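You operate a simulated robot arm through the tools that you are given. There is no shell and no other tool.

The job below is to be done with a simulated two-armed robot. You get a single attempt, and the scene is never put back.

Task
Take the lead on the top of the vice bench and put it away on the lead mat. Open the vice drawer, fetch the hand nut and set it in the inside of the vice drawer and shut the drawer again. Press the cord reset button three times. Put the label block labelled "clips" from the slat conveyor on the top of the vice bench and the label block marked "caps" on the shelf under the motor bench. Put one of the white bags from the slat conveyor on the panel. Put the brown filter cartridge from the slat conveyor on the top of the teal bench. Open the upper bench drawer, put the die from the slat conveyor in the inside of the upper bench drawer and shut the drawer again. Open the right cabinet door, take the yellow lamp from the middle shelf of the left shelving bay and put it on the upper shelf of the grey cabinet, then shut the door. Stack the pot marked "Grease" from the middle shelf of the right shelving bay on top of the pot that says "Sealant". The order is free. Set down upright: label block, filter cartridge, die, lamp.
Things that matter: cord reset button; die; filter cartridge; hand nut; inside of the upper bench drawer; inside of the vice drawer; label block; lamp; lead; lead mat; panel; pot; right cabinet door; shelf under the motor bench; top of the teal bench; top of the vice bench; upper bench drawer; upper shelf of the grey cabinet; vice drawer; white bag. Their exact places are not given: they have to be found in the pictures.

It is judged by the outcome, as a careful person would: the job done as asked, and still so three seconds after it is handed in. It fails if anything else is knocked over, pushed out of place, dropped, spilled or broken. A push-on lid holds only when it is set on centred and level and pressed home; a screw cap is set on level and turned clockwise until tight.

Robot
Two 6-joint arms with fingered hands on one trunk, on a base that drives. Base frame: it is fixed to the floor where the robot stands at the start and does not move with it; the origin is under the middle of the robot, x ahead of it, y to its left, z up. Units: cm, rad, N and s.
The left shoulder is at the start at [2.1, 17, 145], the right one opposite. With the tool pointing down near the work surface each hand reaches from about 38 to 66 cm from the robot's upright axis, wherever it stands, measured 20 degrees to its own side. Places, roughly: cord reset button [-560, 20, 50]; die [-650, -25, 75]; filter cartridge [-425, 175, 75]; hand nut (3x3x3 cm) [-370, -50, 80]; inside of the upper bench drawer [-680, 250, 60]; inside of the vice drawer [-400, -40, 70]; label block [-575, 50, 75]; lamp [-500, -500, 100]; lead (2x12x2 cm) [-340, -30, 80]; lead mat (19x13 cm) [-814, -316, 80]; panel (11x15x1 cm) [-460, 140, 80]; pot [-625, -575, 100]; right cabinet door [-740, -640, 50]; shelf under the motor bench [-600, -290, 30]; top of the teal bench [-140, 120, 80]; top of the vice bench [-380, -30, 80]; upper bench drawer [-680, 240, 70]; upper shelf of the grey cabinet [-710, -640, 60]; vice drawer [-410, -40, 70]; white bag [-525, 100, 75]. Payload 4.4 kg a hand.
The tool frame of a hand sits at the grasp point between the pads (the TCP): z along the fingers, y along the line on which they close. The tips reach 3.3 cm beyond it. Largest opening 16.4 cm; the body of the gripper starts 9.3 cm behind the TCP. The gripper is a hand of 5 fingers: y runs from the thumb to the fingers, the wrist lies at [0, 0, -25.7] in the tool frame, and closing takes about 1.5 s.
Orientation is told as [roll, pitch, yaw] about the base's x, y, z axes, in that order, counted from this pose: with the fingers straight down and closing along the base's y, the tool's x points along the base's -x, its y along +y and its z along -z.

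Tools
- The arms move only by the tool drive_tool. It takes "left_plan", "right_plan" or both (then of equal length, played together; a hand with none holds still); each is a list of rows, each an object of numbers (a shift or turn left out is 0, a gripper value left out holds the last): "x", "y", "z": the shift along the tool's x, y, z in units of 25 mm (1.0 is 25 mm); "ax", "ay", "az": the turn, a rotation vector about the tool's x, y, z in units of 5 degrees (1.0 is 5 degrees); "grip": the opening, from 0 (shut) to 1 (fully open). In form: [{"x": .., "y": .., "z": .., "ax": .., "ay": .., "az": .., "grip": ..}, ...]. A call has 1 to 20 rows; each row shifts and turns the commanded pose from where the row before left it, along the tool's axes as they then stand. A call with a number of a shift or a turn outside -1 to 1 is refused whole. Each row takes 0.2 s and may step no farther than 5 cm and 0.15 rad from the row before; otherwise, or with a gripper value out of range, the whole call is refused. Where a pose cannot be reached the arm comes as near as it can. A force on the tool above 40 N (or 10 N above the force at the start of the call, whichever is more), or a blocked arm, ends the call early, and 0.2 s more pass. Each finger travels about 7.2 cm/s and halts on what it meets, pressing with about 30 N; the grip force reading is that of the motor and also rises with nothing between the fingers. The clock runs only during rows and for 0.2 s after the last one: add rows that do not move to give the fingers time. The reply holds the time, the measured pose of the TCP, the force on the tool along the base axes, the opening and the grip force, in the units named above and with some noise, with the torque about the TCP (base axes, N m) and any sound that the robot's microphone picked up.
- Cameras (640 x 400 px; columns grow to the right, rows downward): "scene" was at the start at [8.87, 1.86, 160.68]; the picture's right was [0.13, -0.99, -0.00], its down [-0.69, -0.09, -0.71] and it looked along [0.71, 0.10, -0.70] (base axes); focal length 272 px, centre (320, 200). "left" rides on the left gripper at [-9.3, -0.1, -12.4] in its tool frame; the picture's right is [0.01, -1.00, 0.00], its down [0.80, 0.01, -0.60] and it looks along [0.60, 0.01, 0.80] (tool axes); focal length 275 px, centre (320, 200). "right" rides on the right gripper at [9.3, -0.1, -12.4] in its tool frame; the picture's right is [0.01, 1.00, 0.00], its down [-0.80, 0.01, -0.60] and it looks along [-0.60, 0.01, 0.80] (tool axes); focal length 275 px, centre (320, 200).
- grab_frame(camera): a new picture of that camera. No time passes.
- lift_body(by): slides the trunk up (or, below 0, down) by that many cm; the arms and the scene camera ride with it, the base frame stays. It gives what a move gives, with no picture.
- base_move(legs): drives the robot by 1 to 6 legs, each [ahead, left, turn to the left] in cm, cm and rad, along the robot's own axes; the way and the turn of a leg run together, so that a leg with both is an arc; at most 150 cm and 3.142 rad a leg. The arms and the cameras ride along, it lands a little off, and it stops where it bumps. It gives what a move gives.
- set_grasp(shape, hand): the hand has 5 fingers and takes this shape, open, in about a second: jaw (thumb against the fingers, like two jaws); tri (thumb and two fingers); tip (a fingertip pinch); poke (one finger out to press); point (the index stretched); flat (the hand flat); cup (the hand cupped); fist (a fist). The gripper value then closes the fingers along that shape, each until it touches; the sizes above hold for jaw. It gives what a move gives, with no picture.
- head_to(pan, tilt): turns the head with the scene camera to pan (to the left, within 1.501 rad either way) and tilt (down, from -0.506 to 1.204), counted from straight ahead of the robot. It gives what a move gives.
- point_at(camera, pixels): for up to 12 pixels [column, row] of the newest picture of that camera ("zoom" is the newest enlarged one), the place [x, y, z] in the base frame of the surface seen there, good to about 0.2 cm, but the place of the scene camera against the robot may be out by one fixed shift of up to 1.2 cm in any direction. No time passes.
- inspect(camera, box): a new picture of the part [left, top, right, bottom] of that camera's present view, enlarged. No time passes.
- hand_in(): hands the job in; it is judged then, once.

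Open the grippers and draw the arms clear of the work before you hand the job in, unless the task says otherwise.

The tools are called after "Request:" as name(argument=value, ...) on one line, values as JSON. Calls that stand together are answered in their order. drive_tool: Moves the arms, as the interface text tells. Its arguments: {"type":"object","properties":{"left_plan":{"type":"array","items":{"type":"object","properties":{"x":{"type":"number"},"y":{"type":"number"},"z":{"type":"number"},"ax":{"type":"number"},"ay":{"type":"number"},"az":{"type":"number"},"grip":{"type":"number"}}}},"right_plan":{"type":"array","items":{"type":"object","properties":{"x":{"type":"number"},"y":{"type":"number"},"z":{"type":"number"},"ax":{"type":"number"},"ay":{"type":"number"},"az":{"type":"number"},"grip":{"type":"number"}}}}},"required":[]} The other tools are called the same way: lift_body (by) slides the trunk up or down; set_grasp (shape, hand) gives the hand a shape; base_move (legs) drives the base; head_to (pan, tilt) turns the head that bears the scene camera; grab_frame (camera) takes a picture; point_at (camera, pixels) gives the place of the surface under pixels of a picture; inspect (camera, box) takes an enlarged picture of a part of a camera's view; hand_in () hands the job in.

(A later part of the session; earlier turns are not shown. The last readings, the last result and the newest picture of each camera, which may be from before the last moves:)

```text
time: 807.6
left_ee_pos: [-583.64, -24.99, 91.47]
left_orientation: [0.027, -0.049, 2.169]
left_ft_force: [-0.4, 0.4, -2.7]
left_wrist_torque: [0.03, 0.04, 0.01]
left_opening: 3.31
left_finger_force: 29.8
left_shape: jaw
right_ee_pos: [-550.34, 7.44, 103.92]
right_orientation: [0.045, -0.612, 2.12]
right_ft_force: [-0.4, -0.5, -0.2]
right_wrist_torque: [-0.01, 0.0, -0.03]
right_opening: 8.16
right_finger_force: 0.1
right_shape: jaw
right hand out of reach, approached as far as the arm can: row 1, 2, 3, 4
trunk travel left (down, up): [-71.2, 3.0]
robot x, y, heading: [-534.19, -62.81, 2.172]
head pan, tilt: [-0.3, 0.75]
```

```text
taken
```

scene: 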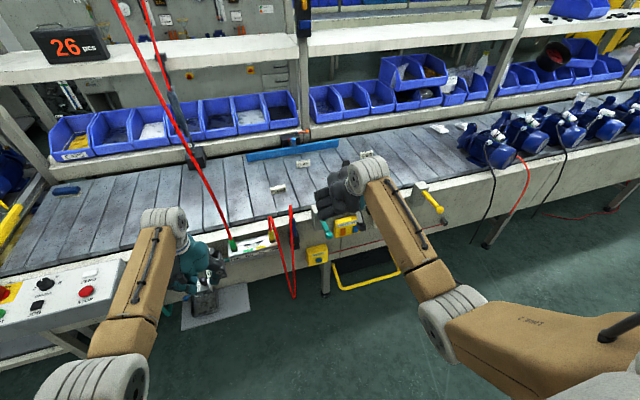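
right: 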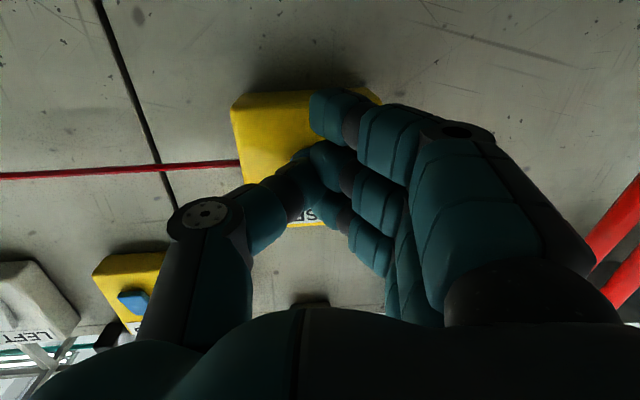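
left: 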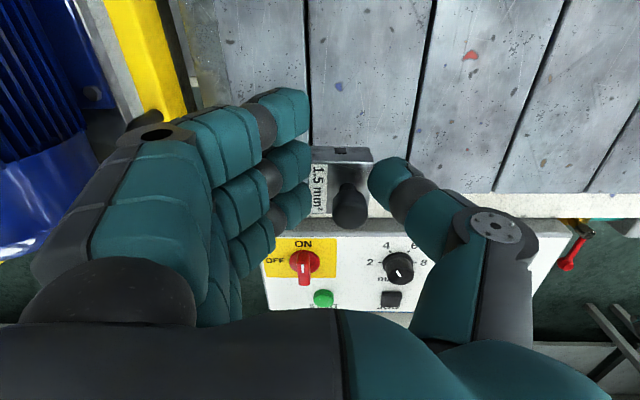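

I check the red cord loop's position and the CLIPS block before approaching.

Request:
point_at(camera="scene", pixels=[[293, 296], [291, 250], [280, 270], [291, 212], [304, 163], [278, 190], [230, 240], [215, 200], [190, 150], [205, 300], [248, 245]])

Request:
inspect(camera="scene", box=[260, 140, 350, 200])

```text
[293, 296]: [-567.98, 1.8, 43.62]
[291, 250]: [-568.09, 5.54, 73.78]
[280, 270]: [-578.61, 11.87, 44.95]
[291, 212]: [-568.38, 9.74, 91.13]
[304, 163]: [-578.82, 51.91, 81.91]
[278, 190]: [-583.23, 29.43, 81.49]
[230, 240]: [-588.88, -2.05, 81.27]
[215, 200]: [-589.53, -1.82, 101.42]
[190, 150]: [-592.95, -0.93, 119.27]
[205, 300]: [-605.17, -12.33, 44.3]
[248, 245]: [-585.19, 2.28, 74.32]
```

```text
6.67 times, centred on (305, 170) of scene
```

zoom: 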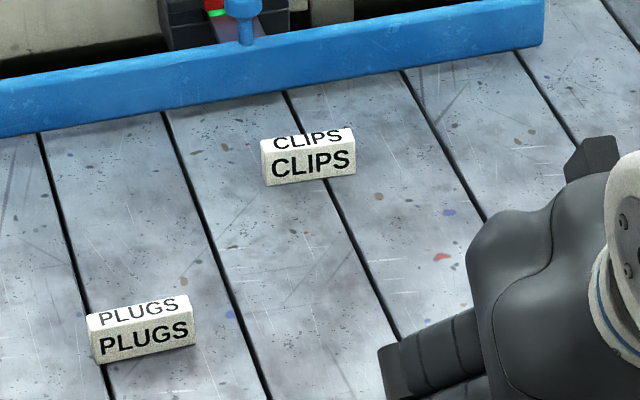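

The cord loop hangs at u≈465, w≈326-332 and a hose at u≈485. I'll approach CLIPS from the right of them with the base turned a little left. First I park the left hand (with the die) at my side.

Request:
drive_tool(left_plan=[{"x": 0.9, "y": 0.6}, {"x": 0.9, "y": 0.6}, {"x": 0.9, "y": 0.6}, {"x": 0.9, "y": 0.6}, {"x": 0.9, "y": 0.6}, {"x": 0.9, "y": 0.6}, {"x": 0.9, "y": 0.6}, {"x": 0.9, "y": 0.6, "z": 0.2}, {"x": 0.9, "y": 0.6, "z": 0.2}, {"x": 0.9, "y": 0.6, "z": 0.2}, {"x": 0.9, "y": 0.6, "z": 0.2}, {"x": 0.9, "y": 0.6, "z": 0.2}, {"x": 0.9, "y": 0.6, "z": 0.2}, {"x": 0.9, "y": 0.6, "z": 0.2}, {"x": 0.9, "y": 0.6, "z": 0.2}, {"x": 0.9, "y": 0.6, "z": 0.2}, {"x": 0.9, "y": 0.6, "z": 0.2}])

Request:
base_move(legs=[[0, -34, 0], [0, 0, 0.31]])

Request:
head_to(pan=0.0, tilt=0.7)

Request:
grab_frame(camera="scene")

```text
time: 811.2
left_ee_pos: [-583.5, -70.82, 85.38]
left_orientation: [0.027, -0.05, 2.17]
left_ft_force: [-0.3, 0.1, -3.1]
left_wrist_torque: [-0.01, 0.03, 0.0]
left_opening: 3.29
left_finger_force: 30.4
left_shape: jaw
right_ee_pos: [-550.38, 7.38, 103.95]
right_orientation: [0.044, -0.614, 2.12]
right_ft_force: [-0.4, 0.0, 0.0]
right_wrist_torque: [0.01, -0.02, -0.01]
right_opening: 8.12
right_finger_force: 0.0
right_shape: jaw
trunk travel left (down, up): [-71.2, 3.0]
robot x, y, heading: [-534.51, -62.53, 2.173]
head pan, tilt: [-0.3, 0.75]
```

```text
time: 814.4
left_ee_pos: [-550.95, -66.24, 85.33]
left_orientation: [0.026, -0.048, 2.481]
left_ft_force: [-0.2, 0.7, -3.0]
left_wrist_torque: [-0.01, 0.04, 0.05]
left_opening: 3.32
left_finger_force: 29.6
left_shape: jaw
right_ee_pos: [-543.29, 18.27, 103.85]
right_orientation: [0.044, -0.611, 2.429]
right_ft_force: [-0.9, 0.5, -0.5]
right_wrist_torque: [0.01, 0.02, 0.04]
right_opening: 8.13
right_finger_force: 0.1
right_shape: jaw
trunk travel left (down, up): [-71.2, 3.0]
robot x, y, heading: [-506.64, -43.52, 2.484]
head pan, tilt: [-0.3, 0.75]
```

```text
time: 815.2
left_ee_pos: [-550.9, -66.33, 85.4]
left_orientation: [0.027, -0.048, 2.481]
left_ft_force: [0.3, 0.1, -3.0]
left_wrist_torque: [-0.01, 0.01, 0.01]
left_opening: 3.3
left_finger_force: 29.9
left_shape: jaw
right_ee_pos: [-543.24, 18.3, 103.81]
right_orientation: [0.046, -0.614, 2.431]
right_ft_force: [0.2, 0.5, -1.0]
right_wrist_torque: [-0.05, 0.0, 0.0]
right_opening: 8.14
right_finger_force: 0.0
right_shape: jaw
trunk travel left (down, up): [-71.2, 3.0]
robot x, y, heading: [-506.55, -43.53, 2.485]
head pan, tilt: [0.0, 0.7]
```

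```text
taken
```

scene: 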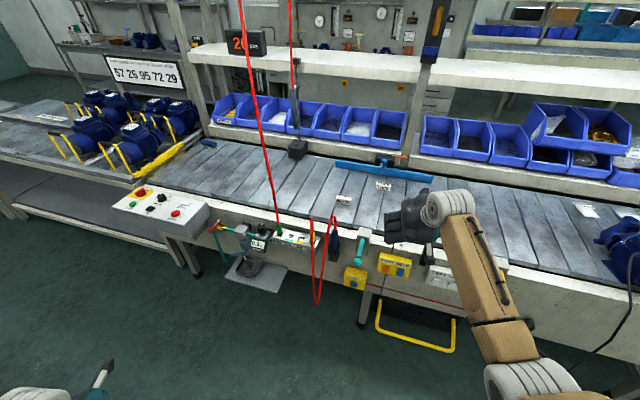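

I drive diagonally to stand at ~(u 450, w 300), which puts the right hand over the CLIPS block.

Request:
base_move(legs=[[45.5, -5.3, 0]])

Request:
grab_frame(camera="right")

Request:
grab_frame(camera="scene")

```text
time: 818.0
left_ee_pos: [-583.53, -34.49, 85.35]
left_orientation: [0.027, -0.047, 2.483]
left_ft_force: [-0.5, -0.1, -2.3]
left_wrist_torque: [0.0, 0.02, 0.01]
left_opening: 3.31
left_finger_force: 29.9
left_shape: jaw
right_ee_pos: [-576.06, 50.04, 103.83]
right_orientation: [0.043, -0.614, 2.432]
right_ft_force: [0.3, 0.2, 0.1]
right_wrist_torque: [-0.03, 0.01, 0.01]
right_opening: 8.14
right_finger_force: 0.0
right_shape: jaw
trunk travel left (down, up): [-71.2, 3.0]
robot x, y, heading: [-539.52, -11.9, 2.487]
head pan, tilt: [0.0, 0.7]
```

```text
taken
```

right: 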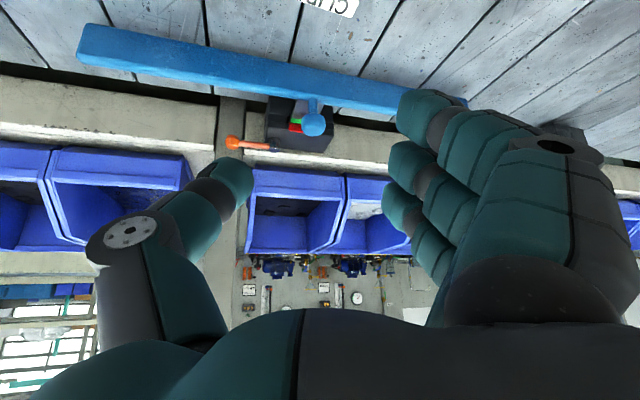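

```text
taken
```

scene: 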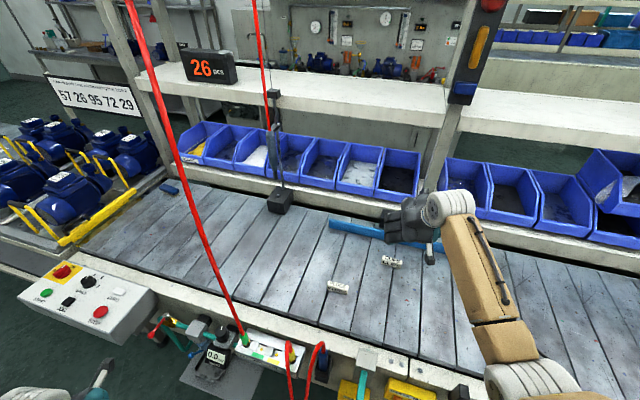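

CLIPS is right below; a blue bar lies behind it. I measure both with the right camera and the scene.

Request:
point_at(camera="right", pixels=[[330, 4], [345, 6], [250, 65], [250, 80], [350, 80], [310, 120], [300, 135]])

Request:
inspect(camera="scene", box=[320, 210, 450, 300])

Request:
point_at(camera="zoom", pixels=[[318, 235], [398, 245], [395, 275], [320, 265], [355, 235], [150, 60], [150, 80]])

```text
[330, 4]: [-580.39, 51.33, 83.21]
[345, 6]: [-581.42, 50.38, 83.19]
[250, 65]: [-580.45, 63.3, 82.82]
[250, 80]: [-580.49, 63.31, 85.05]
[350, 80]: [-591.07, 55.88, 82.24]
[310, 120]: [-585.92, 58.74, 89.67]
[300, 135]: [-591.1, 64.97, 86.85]
```

```text
4.44 times, centred on (385, 255) of scene
```

zoom: 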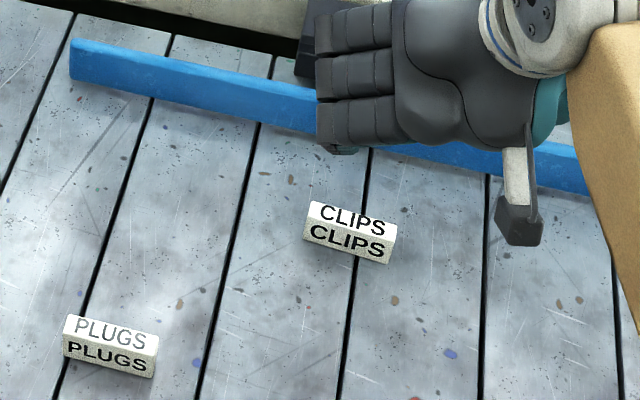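

```text
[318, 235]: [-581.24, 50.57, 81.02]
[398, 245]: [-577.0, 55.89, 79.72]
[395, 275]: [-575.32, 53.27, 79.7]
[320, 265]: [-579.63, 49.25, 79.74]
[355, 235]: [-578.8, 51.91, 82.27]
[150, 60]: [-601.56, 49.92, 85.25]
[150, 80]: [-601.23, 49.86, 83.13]
```

The block is 3 cm tall, so I need a steeper hand (θ≈12°) and a lower shoulder. I rotate in place first: pitch back 23°, yaw right 14.5°.

Request:
drive_tool(right_plan=[{"ay": 0.77}, {"ay": 0.77}, {"ay": 0.77}, {"ay": 0.77}, {"ay": 0.77}, {"ay": 0.77}, {"ax": 0.15, "az": 0.71}, {"ax": 0.15, "az": 0.71}, {"ax": 0.15, "az": 0.71}, {"ax": 0.15, "az": 0.71}, {}])

Request:
lift_body(by=-11)

Request:
grab_frame(camera="right")

```text
time: 820.4
left_ee_pos: [-583.49, -34.63, 85.4]
left_orientation: [0.026, -0.047, 2.481]
left_ft_force: [0.6, -0.3, -2.3]
left_wrist_torque: [0.01, -0.02, 0.01]
left_opening: 3.3
left_finger_force: 30.1
left_shape: jaw
right_ee_pos: [-575.96, 49.92, 103.85]
right_orientation: [0.038, -0.2, 2.196]
right_ft_force: [-0.4, -0.4, 0.5]
right_wrist_torque: [-0.03, 0.02, -0.02]
right_opening: 8.16
right_finger_force: 0.1
right_shape: jaw
trunk travel left (down, up): [-71.2, 3.0]
robot x, y, heading: [-539.59, -11.68, 2.483]
head pan, tilt: [0.0, 0.7]
```

```text
time: 821.8
left_ee_pos: [-583.44, -34.54, 74.41]
left_orientation: [0.026, -0.048, 2.482]
left_ft_force: [-0.7, -0.3, -2.3]
left_wrist_torque: [-0.04, 0.03, 0.0]
left_opening: 3.3
left_finger_force: 29.9
left_shape: jaw
right_ee_pos: [-576.08, 50.06, 92.93]
right_orientation: [0.037, -0.203, 2.197]
right_ft_force: [0.2, 1.1, -0.1]
right_wrist_torque: [-0.02, 0.0, -0.01]
right_opening: 8.14
right_finger_force: 0.0
right_shape: jaw
trunk travel left (down, up): [-60.2, 14.0]
robot x, y, heading: [-539.39, -11.89, 2.48]
head pan, tilt: [0.0, 0.7]
```

```text
taken
```

right: 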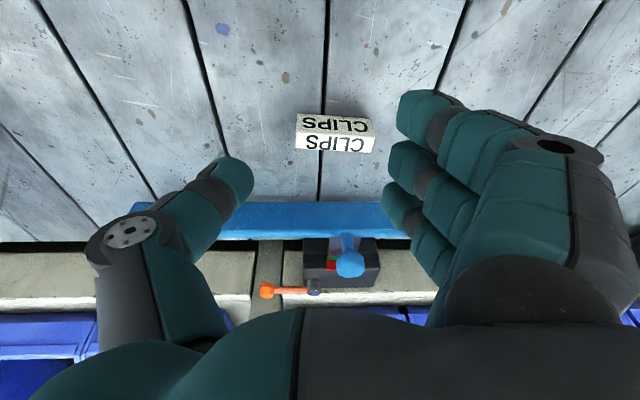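

CLIPS is at (335,132), well between the fingers. I measure its corners.

Request:
point_at(camera="right", pixels=[[300, 140], [370, 146], [300, 118], [372, 128], [335, 142], [335, 122], [300, 215], [345, 262]])

```text
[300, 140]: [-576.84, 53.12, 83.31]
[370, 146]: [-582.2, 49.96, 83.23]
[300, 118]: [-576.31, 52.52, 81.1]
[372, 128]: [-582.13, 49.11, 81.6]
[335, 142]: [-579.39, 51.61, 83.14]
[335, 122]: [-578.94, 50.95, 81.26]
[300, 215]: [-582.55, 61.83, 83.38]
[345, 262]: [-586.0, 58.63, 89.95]
```

Block ≈6.5 cm long, centre (-579.5,51.8), top z 83.3. I widen the grip, move 3.4 ahead and 1.8 left, then lower 8 cm.

Request:
drive_tool(right_plan=[{"x": -0.34, "y": 0.18, "grip": 0.62}, {"x": -0.34, "y": 0.18}, {"x": -0.34, "y": 0.18}, {"x": -0.34, "y": 0.18}, {}])

Request:
lift_body(by=-7.5)

Request:
grab_frame(camera="right")

```text
time: 823.0
left_ee_pos: [-583.53, -34.66, 74.38]
left_orientation: [0.026, -0.047, 2.481]
left_ft_force: [-0.1, -0.8, -2.3]
left_wrist_torque: [-0.01, 0.04, 0.02]
left_opening: 3.28
left_finger_force: 29.7
left_shape: jaw
right_ee_pos: [-579.37, 51.71, 93.57]
right_orientation: [0.037, -0.202, 2.198]
right_ft_force: [0.7, 0.1, 0.2]
right_wrist_torque: [-0.03, 0.01, 0.02]
right_opening: 10.1
right_finger_force: 0.0
right_shape: jaw
trunk travel left (down, up): [-60.2, 14.0]
robot x, y, heading: [-539.61, -12.08, 2.487]
head pan, tilt: [0.0, 0.7]
```

```text
time: 824.1
left_ee_pos: [-583.51, -34.56, 66.98]
left_orientation: [0.027, -0.047, 2.482]
left_ft_force: [0.3, 1.4, -3.0]
left_wrist_torque: [-0.03, 0.07, 0.0]
left_opening: 3.28
left_finger_force: 30.1
left_shape: jaw
right_ee_pos: [-579.47, 51.53, 86.08]
right_orientation: [0.037, -0.203, 2.198]
right_ft_force: [0.6, 0.2, -0.4]
right_wrist_torque: [-0.01, 0.01, 0.0]
right_opening: 10.08
right_finger_force: 0.1
right_shape: jaw
trunk travel left (down, up): [-52.7, 21.5]
robot x, y, heading: [-539.08, -12.06, 2.486]
head pan, tilt: [0.0, 0.7]
```

```text
taken
```

right: 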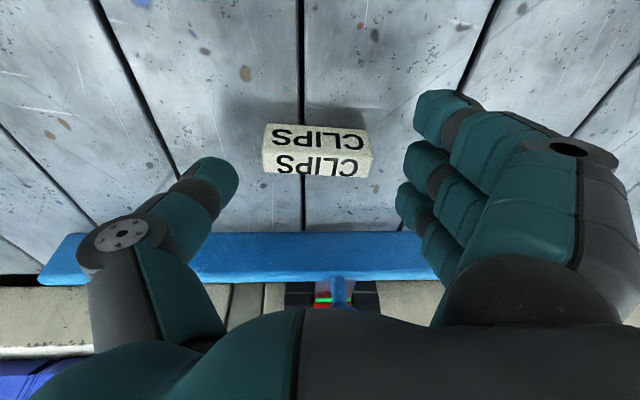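

Centred. I lower 1.7 cm more and close.

Request:
lift_body(by=-1.7)

Request:
drive_tool(right_plan=[{"grip": 0.5}, {"grip": 0.4}, {"grip": 0.3}, {"grip": 0.1}, {"grip": 0.0}, {"grip": 0.0}, {"grip": 0.0}])

Request:
grab_frame(camera="right")

```text
time: 824.8
left_ee_pos: [-583.48, -34.55, 65.21]
left_orientation: [0.027, -0.047, 2.482]
left_ft_force: [0.1, 0.1, -2.6]
left_wrist_torque: [-0.05, 0.03, 0.02]
left_opening: 3.31
left_finger_force: 30.1
left_shape: jaw
right_ee_pos: [-579.48, 51.7, 84.38]
right_orientation: [0.035, -0.2, 2.198]
right_ft_force: [0.4, -0.4, 0.3]
right_wrist_torque: [0.0, -0.03, 0.02]
right_opening: 10.1
right_finger_force: 0.0
right_shape: jaw
trunk travel left (down, up): [-51.0, 23.2]
robot x, y, heading: [-539.19, -12.34, 2.484]
head pan, tilt: [0.0, 0.7]
```

```text
time: 826.4
left_ee_pos: [-583.56, -34.54, 65.1]
left_orientation: [0.026, -0.048, 2.482]
left_ft_force: [0.3, -0.2, -2.9]
left_wrist_torque: [-0.01, 0.03, -0.02]
left_opening: 3.31
left_finger_force: 29.8
left_shape: jaw
right_ee_pos: [-579.44, 51.45, 84.39]
right_orientation: [0.037, -0.204, 2.196]
right_ft_force: [-1.1, -1.2, 4.0]
right_wrist_torque: [0.08, -0.14, -0.02]
right_opening: 6.06
right_finger_force: 30.0
right_shape: jaw
trunk travel left (down, up): [-51.0, 23.2]
robot x, y, heading: [-539.33, -11.88, 2.488]
head pan, tilt: [0.0, 0.7]
```

```text
taken
```

right: 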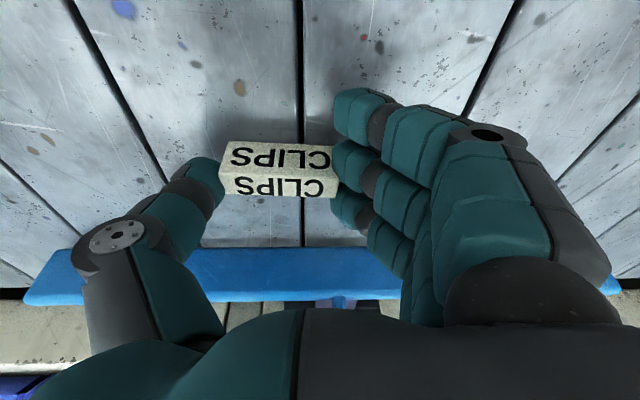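

CLIPS gripped (6.1 cm). I raise the trunk 18 cm and back out the way I came.

Request:
lift_body(by=18)

Request:
grab_frame(camera="right")

Request:
base_move(legs=[[-45.5, 5.3, 0], [0, 0, -0.31]])

```text
time: 828.4
left_ee_pos: [-583.53, -34.6, 83.16]
left_orientation: [0.026, -0.047, 2.482]
left_ft_force: [-0.9, 0.0, -2.7]
left_wrist_torque: [-0.02, 0.05, 0.01]
left_opening: 3.29
left_finger_force: 29.8
left_shape: jaw
right_ee_pos: [-579.48, 51.66, 102.37]
right_orientation: [0.036, -0.2, 2.198]
right_ft_force: [0.8, 0.5, -0.8]
right_wrist_torque: [0.02, -0.01, -0.03]
right_opening: 6.03
right_finger_force: 29.5
right_shape: jaw
trunk travel left (down, up): [-69.0, 5.2]
robot x, y, heading: [-539.61, -11.82, 2.485]
head pan, tilt: [0.0, 0.7]
```

```text
taken
```

right: 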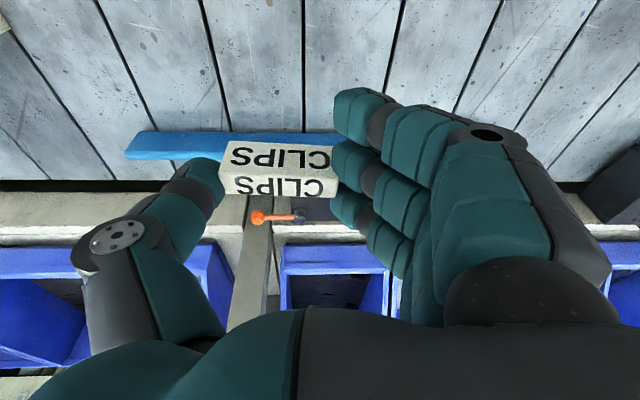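

```text
time: 832.1
left_ee_pos: [-555.43, -52.03, 83.24]
left_orientation: [0.027, -0.047, 2.173]
left_ft_force: [0.1, 0.6, -2.4]
left_wrist_torque: [0.0, 0.04, -0.01]
left_opening: 3.3
left_finger_force: 29.7
left_shape: jaw
right_ee_pos: [-525.39, 28.98, 102.44]
right_orientation: [0.036, -0.2, 1.891]
right_ft_force: [0.6, -0.1, -1.0]
right_wrist_torque: [-0.02, 0.02, 0.0]
right_opening: 6.06
right_finger_force: 29.5
right_shape: jaw
trunk travel left (down, up): [-69.0, 5.2]
robot x, y, heading: [-506.67, -43.72, 2.178]
head pan, tilt: [0.0, 0.7]
```

CLIPS held. I retract the right hand, move to u≈361 mid-aisle (plain fronts on both sides) and turn around to face the vice bench.

Request:
drive_tool(right_plan=[{"x": 0.85, "z": 0.3}, {"x": 0.85, "z": 0.3}, {"x": 0.85, "z": 0.3}, {"x": 0.85, "z": 0.3}, {"x": 0.85, "z": 0.3}, {"x": 0.85, "z": 0.3}, {"x": 0.85, "z": 0.3}, {"x": 0.85, "z": 0.3}, {"x": 0.85, "z": 0.3}, {"x": 0.85, "z": 0.3}, {"x": 0.85, "z": 0.3}, {"x": 0.85, "z": 0.3}, {"x": 0.85, "z": 0.3}, {"x": 0.85, "z": 0.3}])

Request:
base_move(legs=[[0, -80, 0], [26, 0, 0]])

Request:
grab_frame(camera="scene")

```text
time: 835.1
left_ee_pos: [-555.24, -51.98, 83.25]
left_orientation: [0.027, -0.046, 2.174]
left_ft_force: [-0.7, 0.0, -2.7]
left_wrist_torque: [0.01, 0.02, 0.02]
left_opening: 3.3
left_finger_force: 30.5
left_shape: jaw
right_ee_pos: [-517.04, 3.6, 86.2]
right_orientation: [0.03, -0.208, 1.893]
right_ft_force: [0.2, -0.6, 0.0]
right_wrist_torque: [0.03, 0.01, -0.02]
right_opening: 6.04
right_finger_force: 30.1
right_shape: jaw
trunk travel left (down, up): [-69.0, 5.2]
robot x, y, heading: [-506.7, -43.56, 2.181]
head pan, tilt: [0.0, 0.7]
```

```text
time: 840.8
left_ee_pos: [-505.03, 14.6, 83.1]
left_orientation: [0.027, -0.044, 2.179]
left_ft_force: [0.2, 0.8, -3.3]
left_wrist_torque: [-0.06, 0.03, -0.02]
left_opening: 3.29
left_finger_force: 30.7
left_shape: jaw
right_ee_pos: [-467.06, 70.34, 86.2]
right_orientation: [0.03, -0.203, 1.897]
right_ft_force: [0.1, 0.4, -0.3]
right_wrist_torque: [-0.02, -0.02, 0.02]
right_opening: 6.07
right_finger_force: 29.8
right_shape: jaw
trunk travel left (down, up): [-69.0, 5.2]
robot x, y, heading: [-456.27, 23.15, 2.184]
head pan, tilt: [0.0, 0.7]
```

```text
taken
```

scene: 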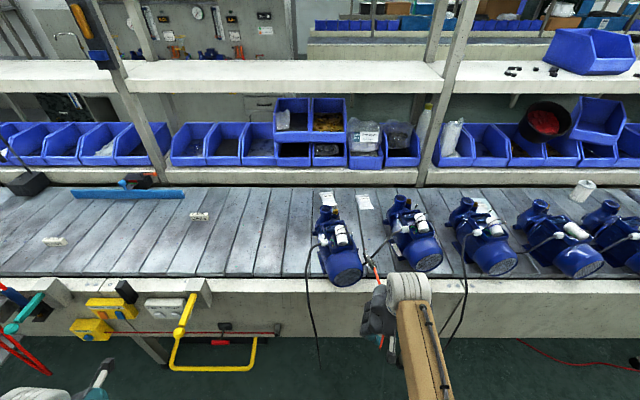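

I move back 4 cm and turn right in two quarter turns.

Request:
base_move(legs=[[-4, 0, 0], [0, 0, -1.571], [0, 0, -1.575]])

Request:
head_to(pan=-0.1, tilt=0.7)

Request:
grab_frame(camera="scene")

```text
time: 849.4
left_ee_pos: [-404.8, 26.97, 83.25]
left_orientation: [0.026, -0.048, -0.99]
left_ft_force: [0.1, -0.7, -2.8]
left_wrist_torque: [0.03, 0.0, -0.02]
left_opening: 3.25
left_finger_force: 30.1
left_shape: jaw
right_ee_pos: [-444.51, -27.49, 86.13]
right_orientation: [0.03, -0.204, -1.274]
right_ft_force: [0.1, -0.7, -0.5]
right_wrist_torque: [-0.01, -0.03, 0.01]
right_opening: 6.03
right_finger_force: 29.9
right_shape: jaw
trunk travel left (down, up): [-69.0, 5.2]
robot x, y, heading: [-453.8, 19.84, -0.983]
head pan, tilt: [0.0, 0.7]
```

```text
time: 850.1
left_ee_pos: [-404.91, 27.05, 83.19]
left_orientation: [0.026, -0.046, -0.991]
left_ft_force: [0.0, 0.0, -1.9]
left_wrist_torque: [0.01, -0.05, 0.0]
left_opening: 3.23
left_finger_force: 30.1
left_shape: jaw
right_ee_pos: [-444.54, -27.57, 86.16]
right_orientation: [0.027, -0.204, -1.273]
right_ft_force: [-0.8, 0.4, 0.0]
right_wrist_torque: [0.01, -0.01, 0.0]
right_opening: 6.02
right_finger_force: 29.8
right_shape: jaw
trunk travel left (down, up): [-69.0, 5.2]
robot x, y, heading: [-454.09, 19.91, -0.99]
head pan, tilt: [-0.099, 0.7]
```

```text
taken
```

scene: 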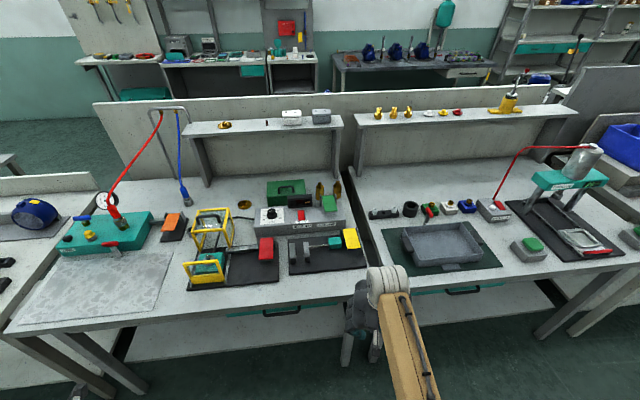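

Facing the vice bench; everything there is intact. I look for a free spot for CLIPS around (178,280).

Request:
inspect(camera="scene", box=[20, 190, 380, 330])

Request:
point_at(camera="scene", pixels=[[178, 285], [172, 270], [165, 262], [188, 285], [160, 300], [200, 300], [250, 295], [150, 318], [230, 300], [180, 255], [340, 292], [187, 288]])

```text
1.78 times, centred on (200, 260) of scene
```

zoom: 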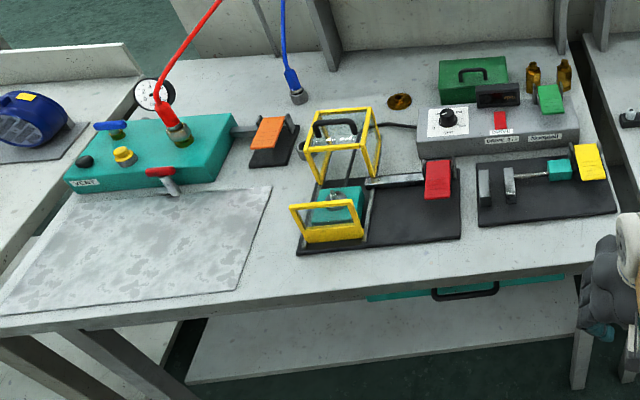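

```text
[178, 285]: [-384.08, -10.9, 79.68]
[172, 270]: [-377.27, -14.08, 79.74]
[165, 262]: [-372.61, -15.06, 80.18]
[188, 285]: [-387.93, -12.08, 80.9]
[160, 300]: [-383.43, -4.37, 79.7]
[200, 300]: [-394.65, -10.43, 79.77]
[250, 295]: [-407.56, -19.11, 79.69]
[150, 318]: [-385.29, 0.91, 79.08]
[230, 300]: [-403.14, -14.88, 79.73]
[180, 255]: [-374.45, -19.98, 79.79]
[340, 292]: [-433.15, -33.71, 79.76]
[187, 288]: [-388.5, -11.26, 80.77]
```

I check the front strip before the second black plate (near (322,283)) as a spot, measuring plate edge and bench edge.

Request:
point_at(camera="scene", pixels=[[326, 272], [326, 278], [326, 284], [300, 280], [300, 276], [350, 272], [293, 262], [296, 250], [275, 278], [350, 285], [326, 292], [240, 285]])

```text
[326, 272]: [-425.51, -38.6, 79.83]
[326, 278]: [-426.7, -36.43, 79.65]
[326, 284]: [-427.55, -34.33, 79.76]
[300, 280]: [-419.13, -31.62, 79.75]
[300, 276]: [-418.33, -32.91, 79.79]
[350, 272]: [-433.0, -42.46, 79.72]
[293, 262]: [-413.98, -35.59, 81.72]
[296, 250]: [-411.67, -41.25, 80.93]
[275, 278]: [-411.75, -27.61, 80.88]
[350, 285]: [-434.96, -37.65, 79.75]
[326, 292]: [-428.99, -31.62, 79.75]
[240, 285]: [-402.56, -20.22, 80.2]
```

The strip in front of plate 2 (w 211-219) is free. I turn the hand's yaw straight, raise 5 cm, fix heading and strafe 16 cm left.

Request:
drive_tool(right_plan=[{"ax": -0.144, "az": -0.695}, {"ax": -0.144, "az": -0.695}, {"ax": -0.144, "az": -0.695}, {"ax": -0.144, "az": -0.695}, {"ax": -0.144, "az": -0.695}, {}])

Request:
lift_body(by=5)

Request:
base_move(legs=[[0, 0, 0.025], [0, 16, 0]])

```text
time: 851.5
left_ee_pos: [-404.88, 26.99, 83.16]
left_orientation: [0.027, -0.046, -0.989]
left_ft_force: [-0.2, -0.5, -3.0]
left_wrist_torque: [0.04, -0.02, 0.01]
left_opening: 3.23
left_finger_force: 29.8
left_shape: jaw
right_ee_pos: [-444.47, -27.69, 86.13]
right_orientation: [0.027, -0.213, -0.964]
right_ft_force: [0.4, 0.2, -0.9]
right_wrist_torque: [-0.03, -0.01, -0.03]
right_opening: 6.03
right_finger_force: 29.9
right_shape: jaw
trunk travel left (down, up): [-69.0, 5.2]
robot x, y, heading: [-453.82, 19.63, -0.991]
head pan, tilt: [-0.099, 0.7]
```

```text
time: 852.4
left_ee_pos: [-404.87, 27.08, 88.06]
left_orientation: [0.027, -0.044, -0.988]
left_ft_force: [0.2, 0.6, -2.7]
left_wrist_torque: [-0.01, -0.07, -0.03]
left_opening: 3.22
left_finger_force: 29.6
left_shape: jaw
right_ee_pos: [-444.48, -27.65, 91.14]
right_orientation: [0.028, -0.214, -0.962]
right_ft_force: [0.2, 0.3, -0.8]
right_wrist_torque: [-0.01, -0.02, -0.01]
right_opening: 6.02
right_finger_force: 30.2
right_shape: jaw
trunk travel left (down, up): [-74.0, 0.2]
robot x, y, heading: [-454.24, 19.74, -0.985]
head pan, tilt: [-0.099, 0.7]
```

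```text
time: 854.2
left_ee_pos: [-392.02, 37.57, 88.12]
left_orientation: [0.025, -0.048, -0.963]
left_ft_force: [0.0, 0.8, -2.7]
left_wrist_torque: [-0.03, 0.03, 0.01]
left_opening: 3.21
left_finger_force: 29.9
left_shape: jaw
right_ee_pos: [-430.06, -18.08, 91.07]
right_orientation: [0.025, -0.213, -0.937]
right_ft_force: [0.4, 1.6, 0.0]
right_wrist_torque: [-0.04, 0.04, 0.02]
right_opening: 6.03
right_finger_force: 30.5
right_shape: jaw
trunk travel left (down, up): [-74.0, 0.2]
robot x, y, heading: [-440.72, 28.96, -0.958]
head pan, tilt: [-0.099, 0.7]
```

TCP is at the right u. I drive 16 cm ahead and look.

Request:
base_move(legs=[[16, 0, 0]])

Request:
grab_frame(camera="right")

Request:
point_at(camera="right", pixels=[[280, 130], [260, 60], [330, 60], [280, 100], [290, 150], [270, 190], [240, 220], [350, 225]])

```text
time: 855.6
left_ee_pos: [-382.78, 24.25, 88.16]
left_orientation: [0.026, -0.046, -0.963]
left_ft_force: [0.7, -0.6, -3.0]
left_wrist_torque: [-0.01, 0.01, -0.01]
left_opening: 3.24
left_finger_force: 30.0
left_shape: jaw
right_ee_pos: [-420.85, -31.24, 91.04]
right_orientation: [0.029, -0.212, -0.939]
right_ft_force: [0.2, -0.6, -0.8]
right_wrist_torque: [0.05, 0.02, -0.01]
right_opening: 6.03
right_finger_force: 29.3
right_shape: jaw
trunk travel left (down, up): [-74.0, 0.2]
robot x, y, heading: [-431.86, 16.06, -0.958]
head pan, tilt: [-0.099, 0.7]
```

```text
taken
```

right: 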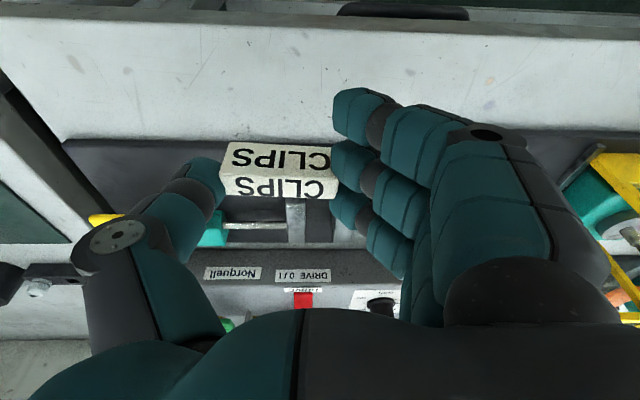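

```text
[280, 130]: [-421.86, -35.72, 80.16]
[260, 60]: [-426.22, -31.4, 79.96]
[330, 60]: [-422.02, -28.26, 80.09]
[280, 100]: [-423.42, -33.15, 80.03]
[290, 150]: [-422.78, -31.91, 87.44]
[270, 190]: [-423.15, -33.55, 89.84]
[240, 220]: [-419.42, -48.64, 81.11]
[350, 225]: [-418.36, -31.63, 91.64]
```

The block is above (u 366, w 214.6), bench strip free below. I lower 6.2 cm, then in small steps.

Request:
lift_body(by=-6.2)

Request:
lift_body(by=-0.4)

```text
time: 856.6
left_ee_pos: [-382.88, 24.36, 81.97]
left_orientation: [0.027, -0.047, -0.963]
left_ft_force: [-0.5, -0.1, -2.5]
left_wrist_torque: [-0.01, -0.03, 0.02]
left_opening: 3.24
left_finger_force: 30.3
left_shape: jaw
right_ee_pos: [-420.94, -31.19, 84.91]
right_orientation: [0.027, -0.212, -0.939]
right_ft_force: [-0.4, 0.4, -0.1]
right_wrist_torque: [0.04, 0.03, 0.0]
right_opening: 6.03
right_finger_force: 29.9
right_shape: jaw
trunk travel left (down, up): [-67.8, 6.4]
robot x, y, heading: [-431.96, 16.05, -0.96]
head pan, tilt: [-0.099, 0.7]
```

```text
time: 857.1
left_ee_pos: [-382.87, 24.39, 81.51]
left_orientation: [0.026, -0.047, -0.963]
left_ft_force: [0.3, -0.3, -2.3]
left_wrist_torque: [0.0, -0.03, 0.0]
left_opening: 3.23
left_finger_force: 30.0
left_shape: jaw
right_ee_pos: [-421.14, -31.24, 84.58]
right_orientation: [0.028, -0.213, -0.938]
right_ft_force: [0.8, 0.7, 0.6]
right_wrist_torque: [-0.01, -0.03, 0.06]
right_opening: 6.02
right_finger_force: 30.0
right_shape: jaw
trunk travel left (down, up): [-67.4, 6.8]
robot x, y, heading: [-431.53, 15.52, -0.959]
head pan, tilt: [-0.099, 0.7]
```

Request:
lift_body(by=-0.3)

```text
time: 857.7
left_ee_pos: [-382.86, 24.51, 81.2]
left_orientation: [0.027, -0.049, -0.964]
left_ft_force: [-0.4, -0.5, -2.1]
left_wrist_torque: [0.04, -0.04, -0.02]
left_opening: 3.24
left_finger_force: 29.8
left_shape: jaw
right_ee_pos: [-421.03, -31.16, 84.49]
right_orientation: [0.028, -0.215, -0.939]
right_ft_force: [-0.2, 1.4, 12.8]
right_wrist_torque: [0.27, 0.42, -0.01]
right_opening: 6.02
right_finger_force: 30.1
right_shape: jaw
trunk travel left (down, up): [-67.1, 7.1]
robot x, y, heading: [-431.52, 16.15, -0.961]
head pan, tilt: [-0.099, 0.7]
```

Seated (13 N). I release slowly.

Request:
drive_tool(right_plan=[{"grip": 0.4}, {"grip": 0.43}, {"grip": 0.46}, {"grip": 0.5}, {"grip": 0.55}, {"grip": 0.6}, {"grip": 0.6}])

Request:
grab_frame(camera="right")

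```text
time: 859.3
left_ee_pos: [-382.77, 24.46, 81.2]
left_orientation: [0.026, -0.046, -0.964]
left_ft_force: [-0.3, -0.7, -2.9]
left_wrist_torque: [-0.01, -0.02, -0.01]
left_opening: 3.25
left_finger_force: 30.3
left_shape: jaw
right_ee_pos: [-421.0, -31.2, 84.31]
right_orientation: [0.027, -0.213, -0.94]
right_ft_force: [-0.2, 0.2, -0.6]
right_wrist_torque: [-0.02, 0.01, -0.05]
right_opening: 9.75
right_finger_force: 0.2
right_shape: jaw
trunk travel left (down, up): [-67.1, 7.1]
robot x, y, heading: [-431.98, 16.1, -0.961]
head pan, tilt: [-0.099, 0.7]
```

```text
taken
```

right: 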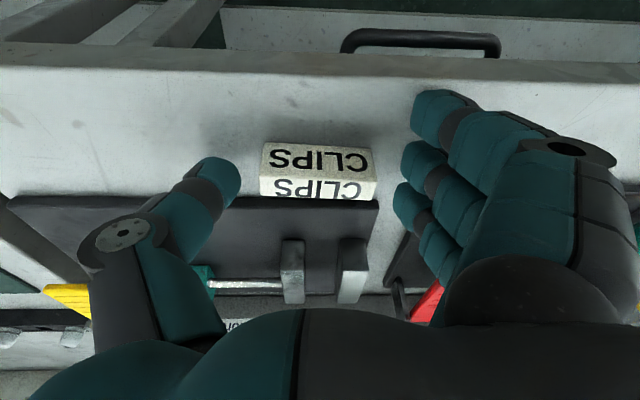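

CLIPS stands upright on the vice bench. I raise 6.8 cm and back away 22 cm.

Request:
lift_body(by=6.8)

Request:
base_move(legs=[[-19, 0, 0]])

Request:
inspect(camera="scene", box=[160, 180, 440, 340])

```text
time: 860.3
left_ee_pos: [-382.92, 24.5, 87.95]
left_orientation: [0.026, -0.047, -0.963]
left_ft_force: [0.9, -1.5, -2.9]
left_wrist_torque: [0.02, -0.02, 0.0]
left_opening: 3.25
left_finger_force: 30.4
left_shape: jaw
right_ee_pos: [-421.02, -31.21, 91.04]
right_orientation: [0.029, -0.213, -0.938]
right_ft_force: [-0.6, 0.3, 0.5]
right_wrist_torque: [0.0, 0.01, -0.02]
right_opening: 9.78
right_finger_force: 0.1
right_shape: jaw
trunk travel left (down, up): [-73.9, 0.3]
robot x, y, heading: [-431.73, 16.14, -0.955]
head pan, tilt: [-0.099, 0.7]
```

```text
time: 861.9
left_ee_pos: [-393.87, 40.21, 88.07]
left_orientation: [0.024, -0.048, -0.963]
left_ft_force: [0.5, 0.7, -3.4]
left_wrist_torque: [-0.03, -0.08, -0.03]
left_opening: 3.24
left_finger_force: 30.2
left_shape: jaw
right_ee_pos: [-431.94, -15.42, 91.07]
right_orientation: [0.028, -0.215, -0.937]
right_ft_force: [-0.6, -0.1, -0.4]
right_wrist_torque: [-0.03, -0.03, 0.02]
right_opening: 9.78
right_finger_force: 0.2
right_shape: jaw
trunk travel left (down, up): [-73.9, 0.3]
robot x, y, heading: [-442.5, 31.62, -0.961]
head pan, tilt: [-0.099, 0.7]
```

```text
2.29 times, centred on (300, 260) of scene
```

zoom: 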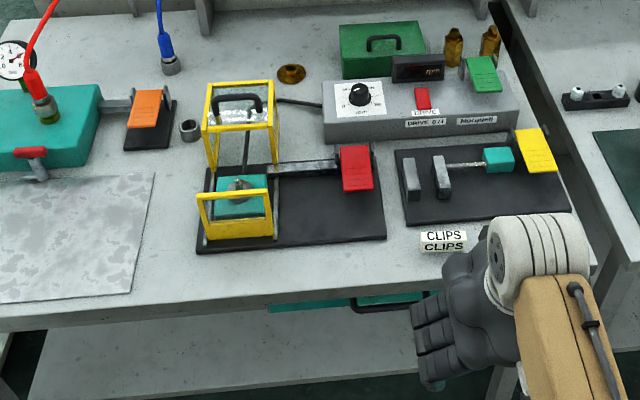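

CLIPS stands well. I turn round again to face the conveyor for CAPS.

Request:
base_move(legs=[[0, 0, 1.57], [0, 0, 1.57]])

Request:
base_move(legs=[[-22, 0, 0], [0, 88, 0]])

Request:
head_to(pan=-0.2, tilt=0.7)

Request:
grab_frame(camera="scene")

```text
time: 870.0
left_ee_pos: [-491.26, 22.12, 88.15]
left_orientation: [0.026, -0.048, 2.198]
left_ft_force: [0.0, -0.3, -1.8]
left_wrist_torque: [0.0, 0.01, 0.0]
left_opening: 3.18
left_finger_force: 29.7
left_shape: jaw
right_ee_pos: [-454.24, 78.55, 91.09]
right_orientation: [0.029, -0.213, 2.225]
right_ft_force: [0.4, -0.1, 0.1]
right_wrist_torque: [0.06, 0.01, 0.01]
right_opening: 9.78
right_finger_force: 0.1
right_shape: jaw
trunk travel left (down, up): [-73.9, 0.3]
robot x, y, heading: [-442.41, 31.52, 2.202]
head pan, tilt: [-0.099, 0.7]
```

```text
time: 875.9
left_ee_pos: [-548.74, -47.45, 87.92]
left_orientation: [0.026, -0.048, 2.198]
left_ft_force: [0.4, 0.2, -3.8]
left_wrist_torque: [-0.01, 0.05, 0.03]
left_opening: 3.17
left_finger_force: 30.2
left_shape: jaw
right_ee_pos: [-511.79, 8.96, 91.15]
right_orientation: [0.028, -0.214, 2.224]
right_ft_force: [-0.3, -1.0, 0.0]
right_wrist_torque: [-0.01, 0.03, 0.0]
right_opening: 9.75
right_finger_force: 0.0
right_shape: jaw
trunk travel left (down, up): [-73.9, 0.3]
robot x, y, heading: [-500.03, -38.23, 2.199]
head pan, tilt: [-0.099, 0.7]
```

```text
time: 876.6
left_ee_pos: [-548.69, -47.51, 88.0]
left_orientation: [0.025, -0.048, 2.198]
left_ft_force: [-0.2, 1.1, -2.8]
left_wrist_torque: [-0.03, 0.03, 0.03]
left_opening: 3.18
left_finger_force: 30.0
left_shape: jaw
right_ee_pos: [-511.78, 8.97, 91.17]
right_orientation: [0.029, -0.212, 2.226]
right_ft_force: [0.9, 0.2, 0.1]
right_wrist_torque: [0.0, 0.01, 0.0]
right_opening: 9.77
right_finger_force: 0.0
right_shape: jaw
trunk travel left (down, up): [-73.9, 0.3]
robot x, y, heading: [-499.94, -37.89, 2.202]
head pan, tilt: [-0.201, 0.7]
```

```text
taken
```

scene: 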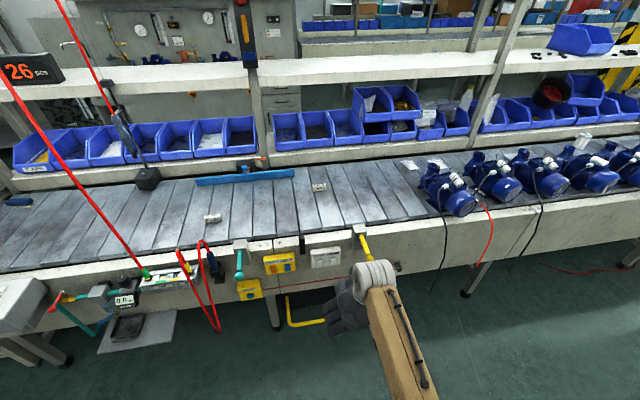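

CAPS is at (319,187). I extend the right arm, fix heading, and approach: first arm forward and up.

Request:
drive_tool(right_plan=[{"x": -0.85, "z": -0.3}, {"x": -0.85, "z": -0.3}, {"x": -0.85, "z": -0.3}, {"x": -0.85, "z": -0.3}, {"x": -0.85, "z": -0.3}, {"x": -0.85, "z": -0.3}, {"x": -0.85, "z": -0.3}, {"x": -0.85, "z": -0.3}, {"x": -0.85, "z": -0.3}, {"x": -0.85, "z": -0.3}])

Request:
base_move(legs=[[0, 0, -0.022], [46, 0, 0]])

Request:
grab_frame(camera="right")

```text
time: 878.8
left_ee_pos: [-548.78, -47.46, 88.02]
left_orientation: [0.026, -0.049, 2.199]
left_ft_force: [0.8, 0.1, -2.7]
left_wrist_torque: [-0.03, 0.03, 0.01]
left_opening: 3.17
left_finger_force: 29.2
left_shape: jaw
right_ee_pos: [-523.31, 24.2, 102.84]
right_orientation: [0.026, -0.212, 2.226]
right_ft_force: [-0.9, 0.1, 0.3]
right_wrist_torque: [0.0, -0.01, -0.02]
right_opening: 9.79
right_finger_force: 0.2
right_shape: jaw
trunk travel left (down, up): [-73.9, 0.3]
robot x, y, heading: [-499.98, -37.85, 2.199]
head pan, tilt: [-0.201, 0.7]
```

```text
time: 881.9
left_ee_pos: [-575.09, -8.54, 87.94]
left_orientation: [0.026, -0.047, 2.173]
left_ft_force: [0.1, 0.0, -2.8]
left_wrist_torque: [-0.05, 0.03, 0.0]
left_opening: 3.2
left_finger_force: 29.8
left_shape: jaw
right_ee_pos: [-547.53, 62.35, 102.8]
right_orientation: [0.027, -0.212, 2.198]
right_ft_force: [0.4, -0.6, -0.1]
right_wrist_torque: [-0.03, 0.0, -0.01]
right_opening: 9.75
right_finger_force: 0.0
right_shape: jaw
trunk travel left (down, up): [-73.9, 0.3]
robot x, y, heading: [-526.13, -0.77, 2.176]
head pan, tilt: [-0.201, 0.7]
```

```text
taken
```

right: 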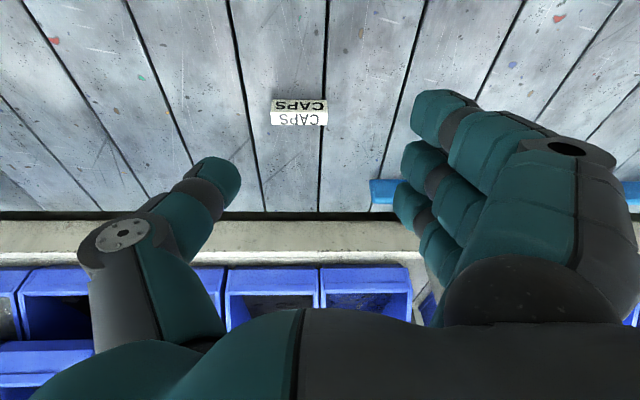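

CAPS is at (300,112). My parked left hand is near the hose, so I draw it back 9 cm, and measure CAPS.

Request:
point_at(camera="right", pixels=[[275, 118], [325, 118], [300, 119], [300, 105], [275, 103], [325, 103]])

Request:
drive_tool(left_plan=[{"x": 0.8}, {"x": 0.8}, {"x": 0.8}, {"x": 0.8}, {"x": 0.6}])

```text
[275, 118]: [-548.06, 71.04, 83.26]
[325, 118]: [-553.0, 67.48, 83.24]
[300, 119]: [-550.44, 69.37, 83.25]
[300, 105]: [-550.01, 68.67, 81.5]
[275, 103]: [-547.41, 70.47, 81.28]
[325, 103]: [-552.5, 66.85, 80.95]
```

```text
time: 883.0
left_ee_pos: [-569.58, -16.53, 87.53]
left_orientation: [0.027, -0.047, 2.171]
left_ft_force: [0.2, -0.3, -3.0]
left_wrist_torque: [0.0, 0.04, 0.01]
left_opening: 3.18
left_finger_force: 29.5
left_shape: jaw
right_ee_pos: [-547.57, 62.32, 102.93]
right_orientation: [0.028, -0.213, 2.198]
right_ft_force: [0.2, 0.0, -0.2]
right_wrist_torque: [0.01, -0.02, -0.03]
right_opening: 9.76
right_finger_force: 0.0
right_shape: jaw
trunk travel left (down, up): [-73.9, 0.3]
robot x, y, heading: [-526.33, -0.54, 2.177]
head pan, tilt: [-0.201, 0.7]
```

CAPS centre ≈(-550.6,69.9). I lower the trunk 10 cm, then move 7.9 ahead and 2 right in small steps.

Request:
lift_body(by=-10)

Request:
drive_tool(right_plan=[{"x": -0.4, "y": -0.1, "z": 0.05}, {"x": -0.4, "y": -0.1, "z": 0.05}, {"x": -0.4, "y": -0.1, "z": 0.05}, {"x": -0.4, "y": -0.1, "z": 0.1}, {"x": -0.4, "y": -0.1, "z": 0.1}, {"x": -0.4, "y": -0.1, "z": 0.1}, {"x": -0.4, "y": -0.1, "z": 0.1}, {"x": -0.4, "y": -0.1, "z": 0.1}, {}])

Request:
grab_frame(camera="right")

```text
time: 884.4
left_ee_pos: [-569.52, -16.57, 77.64]
left_orientation: [0.027, -0.047, 2.172]
left_ft_force: [0.0, -0.6, -3.0]
left_wrist_torque: [0.0, 0.04, -0.02]
left_opening: 3.17
left_finger_force: 29.4
left_shape: jaw
right_ee_pos: [-547.55, 62.25, 92.92]
right_orientation: [0.027, -0.213, 2.197]
right_ft_force: [-0.1, 0.5, 0.0]
right_wrist_torque: [0.0, 0.01, 0.02]
right_opening: 9.73
right_finger_force: 0.2
right_shape: jaw
trunk travel left (down, up): [-63.9, 10.3]
robot x, y, heading: [-526.01, -0.6, 2.177]
head pan, tilt: [-0.201, 0.7]
```

```text
time: 886.4
left_ee_pos: [-569.57, -16.44, 77.62]
left_orientation: [0.026, -0.047, 2.174]
left_ft_force: [-0.4, -0.3, -2.3]
left_wrist_torque: [0.02, 0.01, 0.01]
left_opening: 3.17
left_finger_force: 29.4
left_shape: jaw
right_ee_pos: [-550.79, 70.11, 92.92]
right_orientation: [0.028, -0.213, 2.197]
right_ft_force: [0.0, -0.5, 0.1]
right_wrist_torque: [-0.02, -0.01, 0.03]
right_opening: 9.75
right_finger_force: 0.1
right_shape: jaw
trunk travel left (down, up): [-63.9, 10.3]
robot x, y, heading: [-525.99, -0.46, 2.182]
head pan, tilt: [-0.201, 0.7]
```

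```text
taken
```

right: 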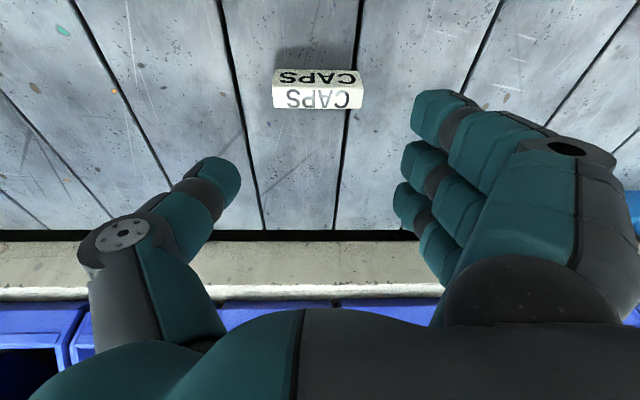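

Right over CAPS. I lower 8.4 cm with the trunk.

Request:
lift_body(by=-8.4)

Request:
grab_frame(camera="right")

```text
time: 887.6
left_ee_pos: [-569.57, -16.54, 69.2]
left_orientation: [0.026, -0.048, 2.171]
left_ft_force: [-0.1, -0.2, -3.5]
left_wrist_torque: [-0.02, 0.03, 0.0]
left_opening: 3.17
left_finger_force: 30.0
left_shape: jaw
right_ee_pos: [-550.71, 70.19, 84.46]
right_orientation: [0.029, -0.213, 2.197]
right_ft_force: [-0.3, 0.0, -0.3]
right_wrist_torque: [-0.03, 0.0, -0.01]
right_opening: 9.77
right_finger_force: 0.0
right_shape: jaw
trunk travel left (down, up): [-55.5, 18.7]
robot x, y, heading: [-526.34, -0.77, 2.174]
head pan, tilt: [-0.201, 0.7]
```

```text
taken
```

right: 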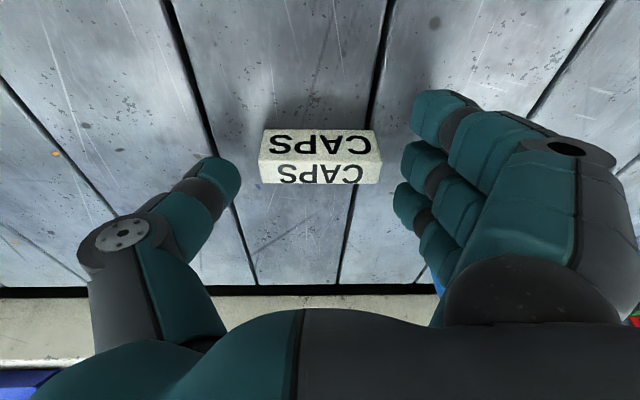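

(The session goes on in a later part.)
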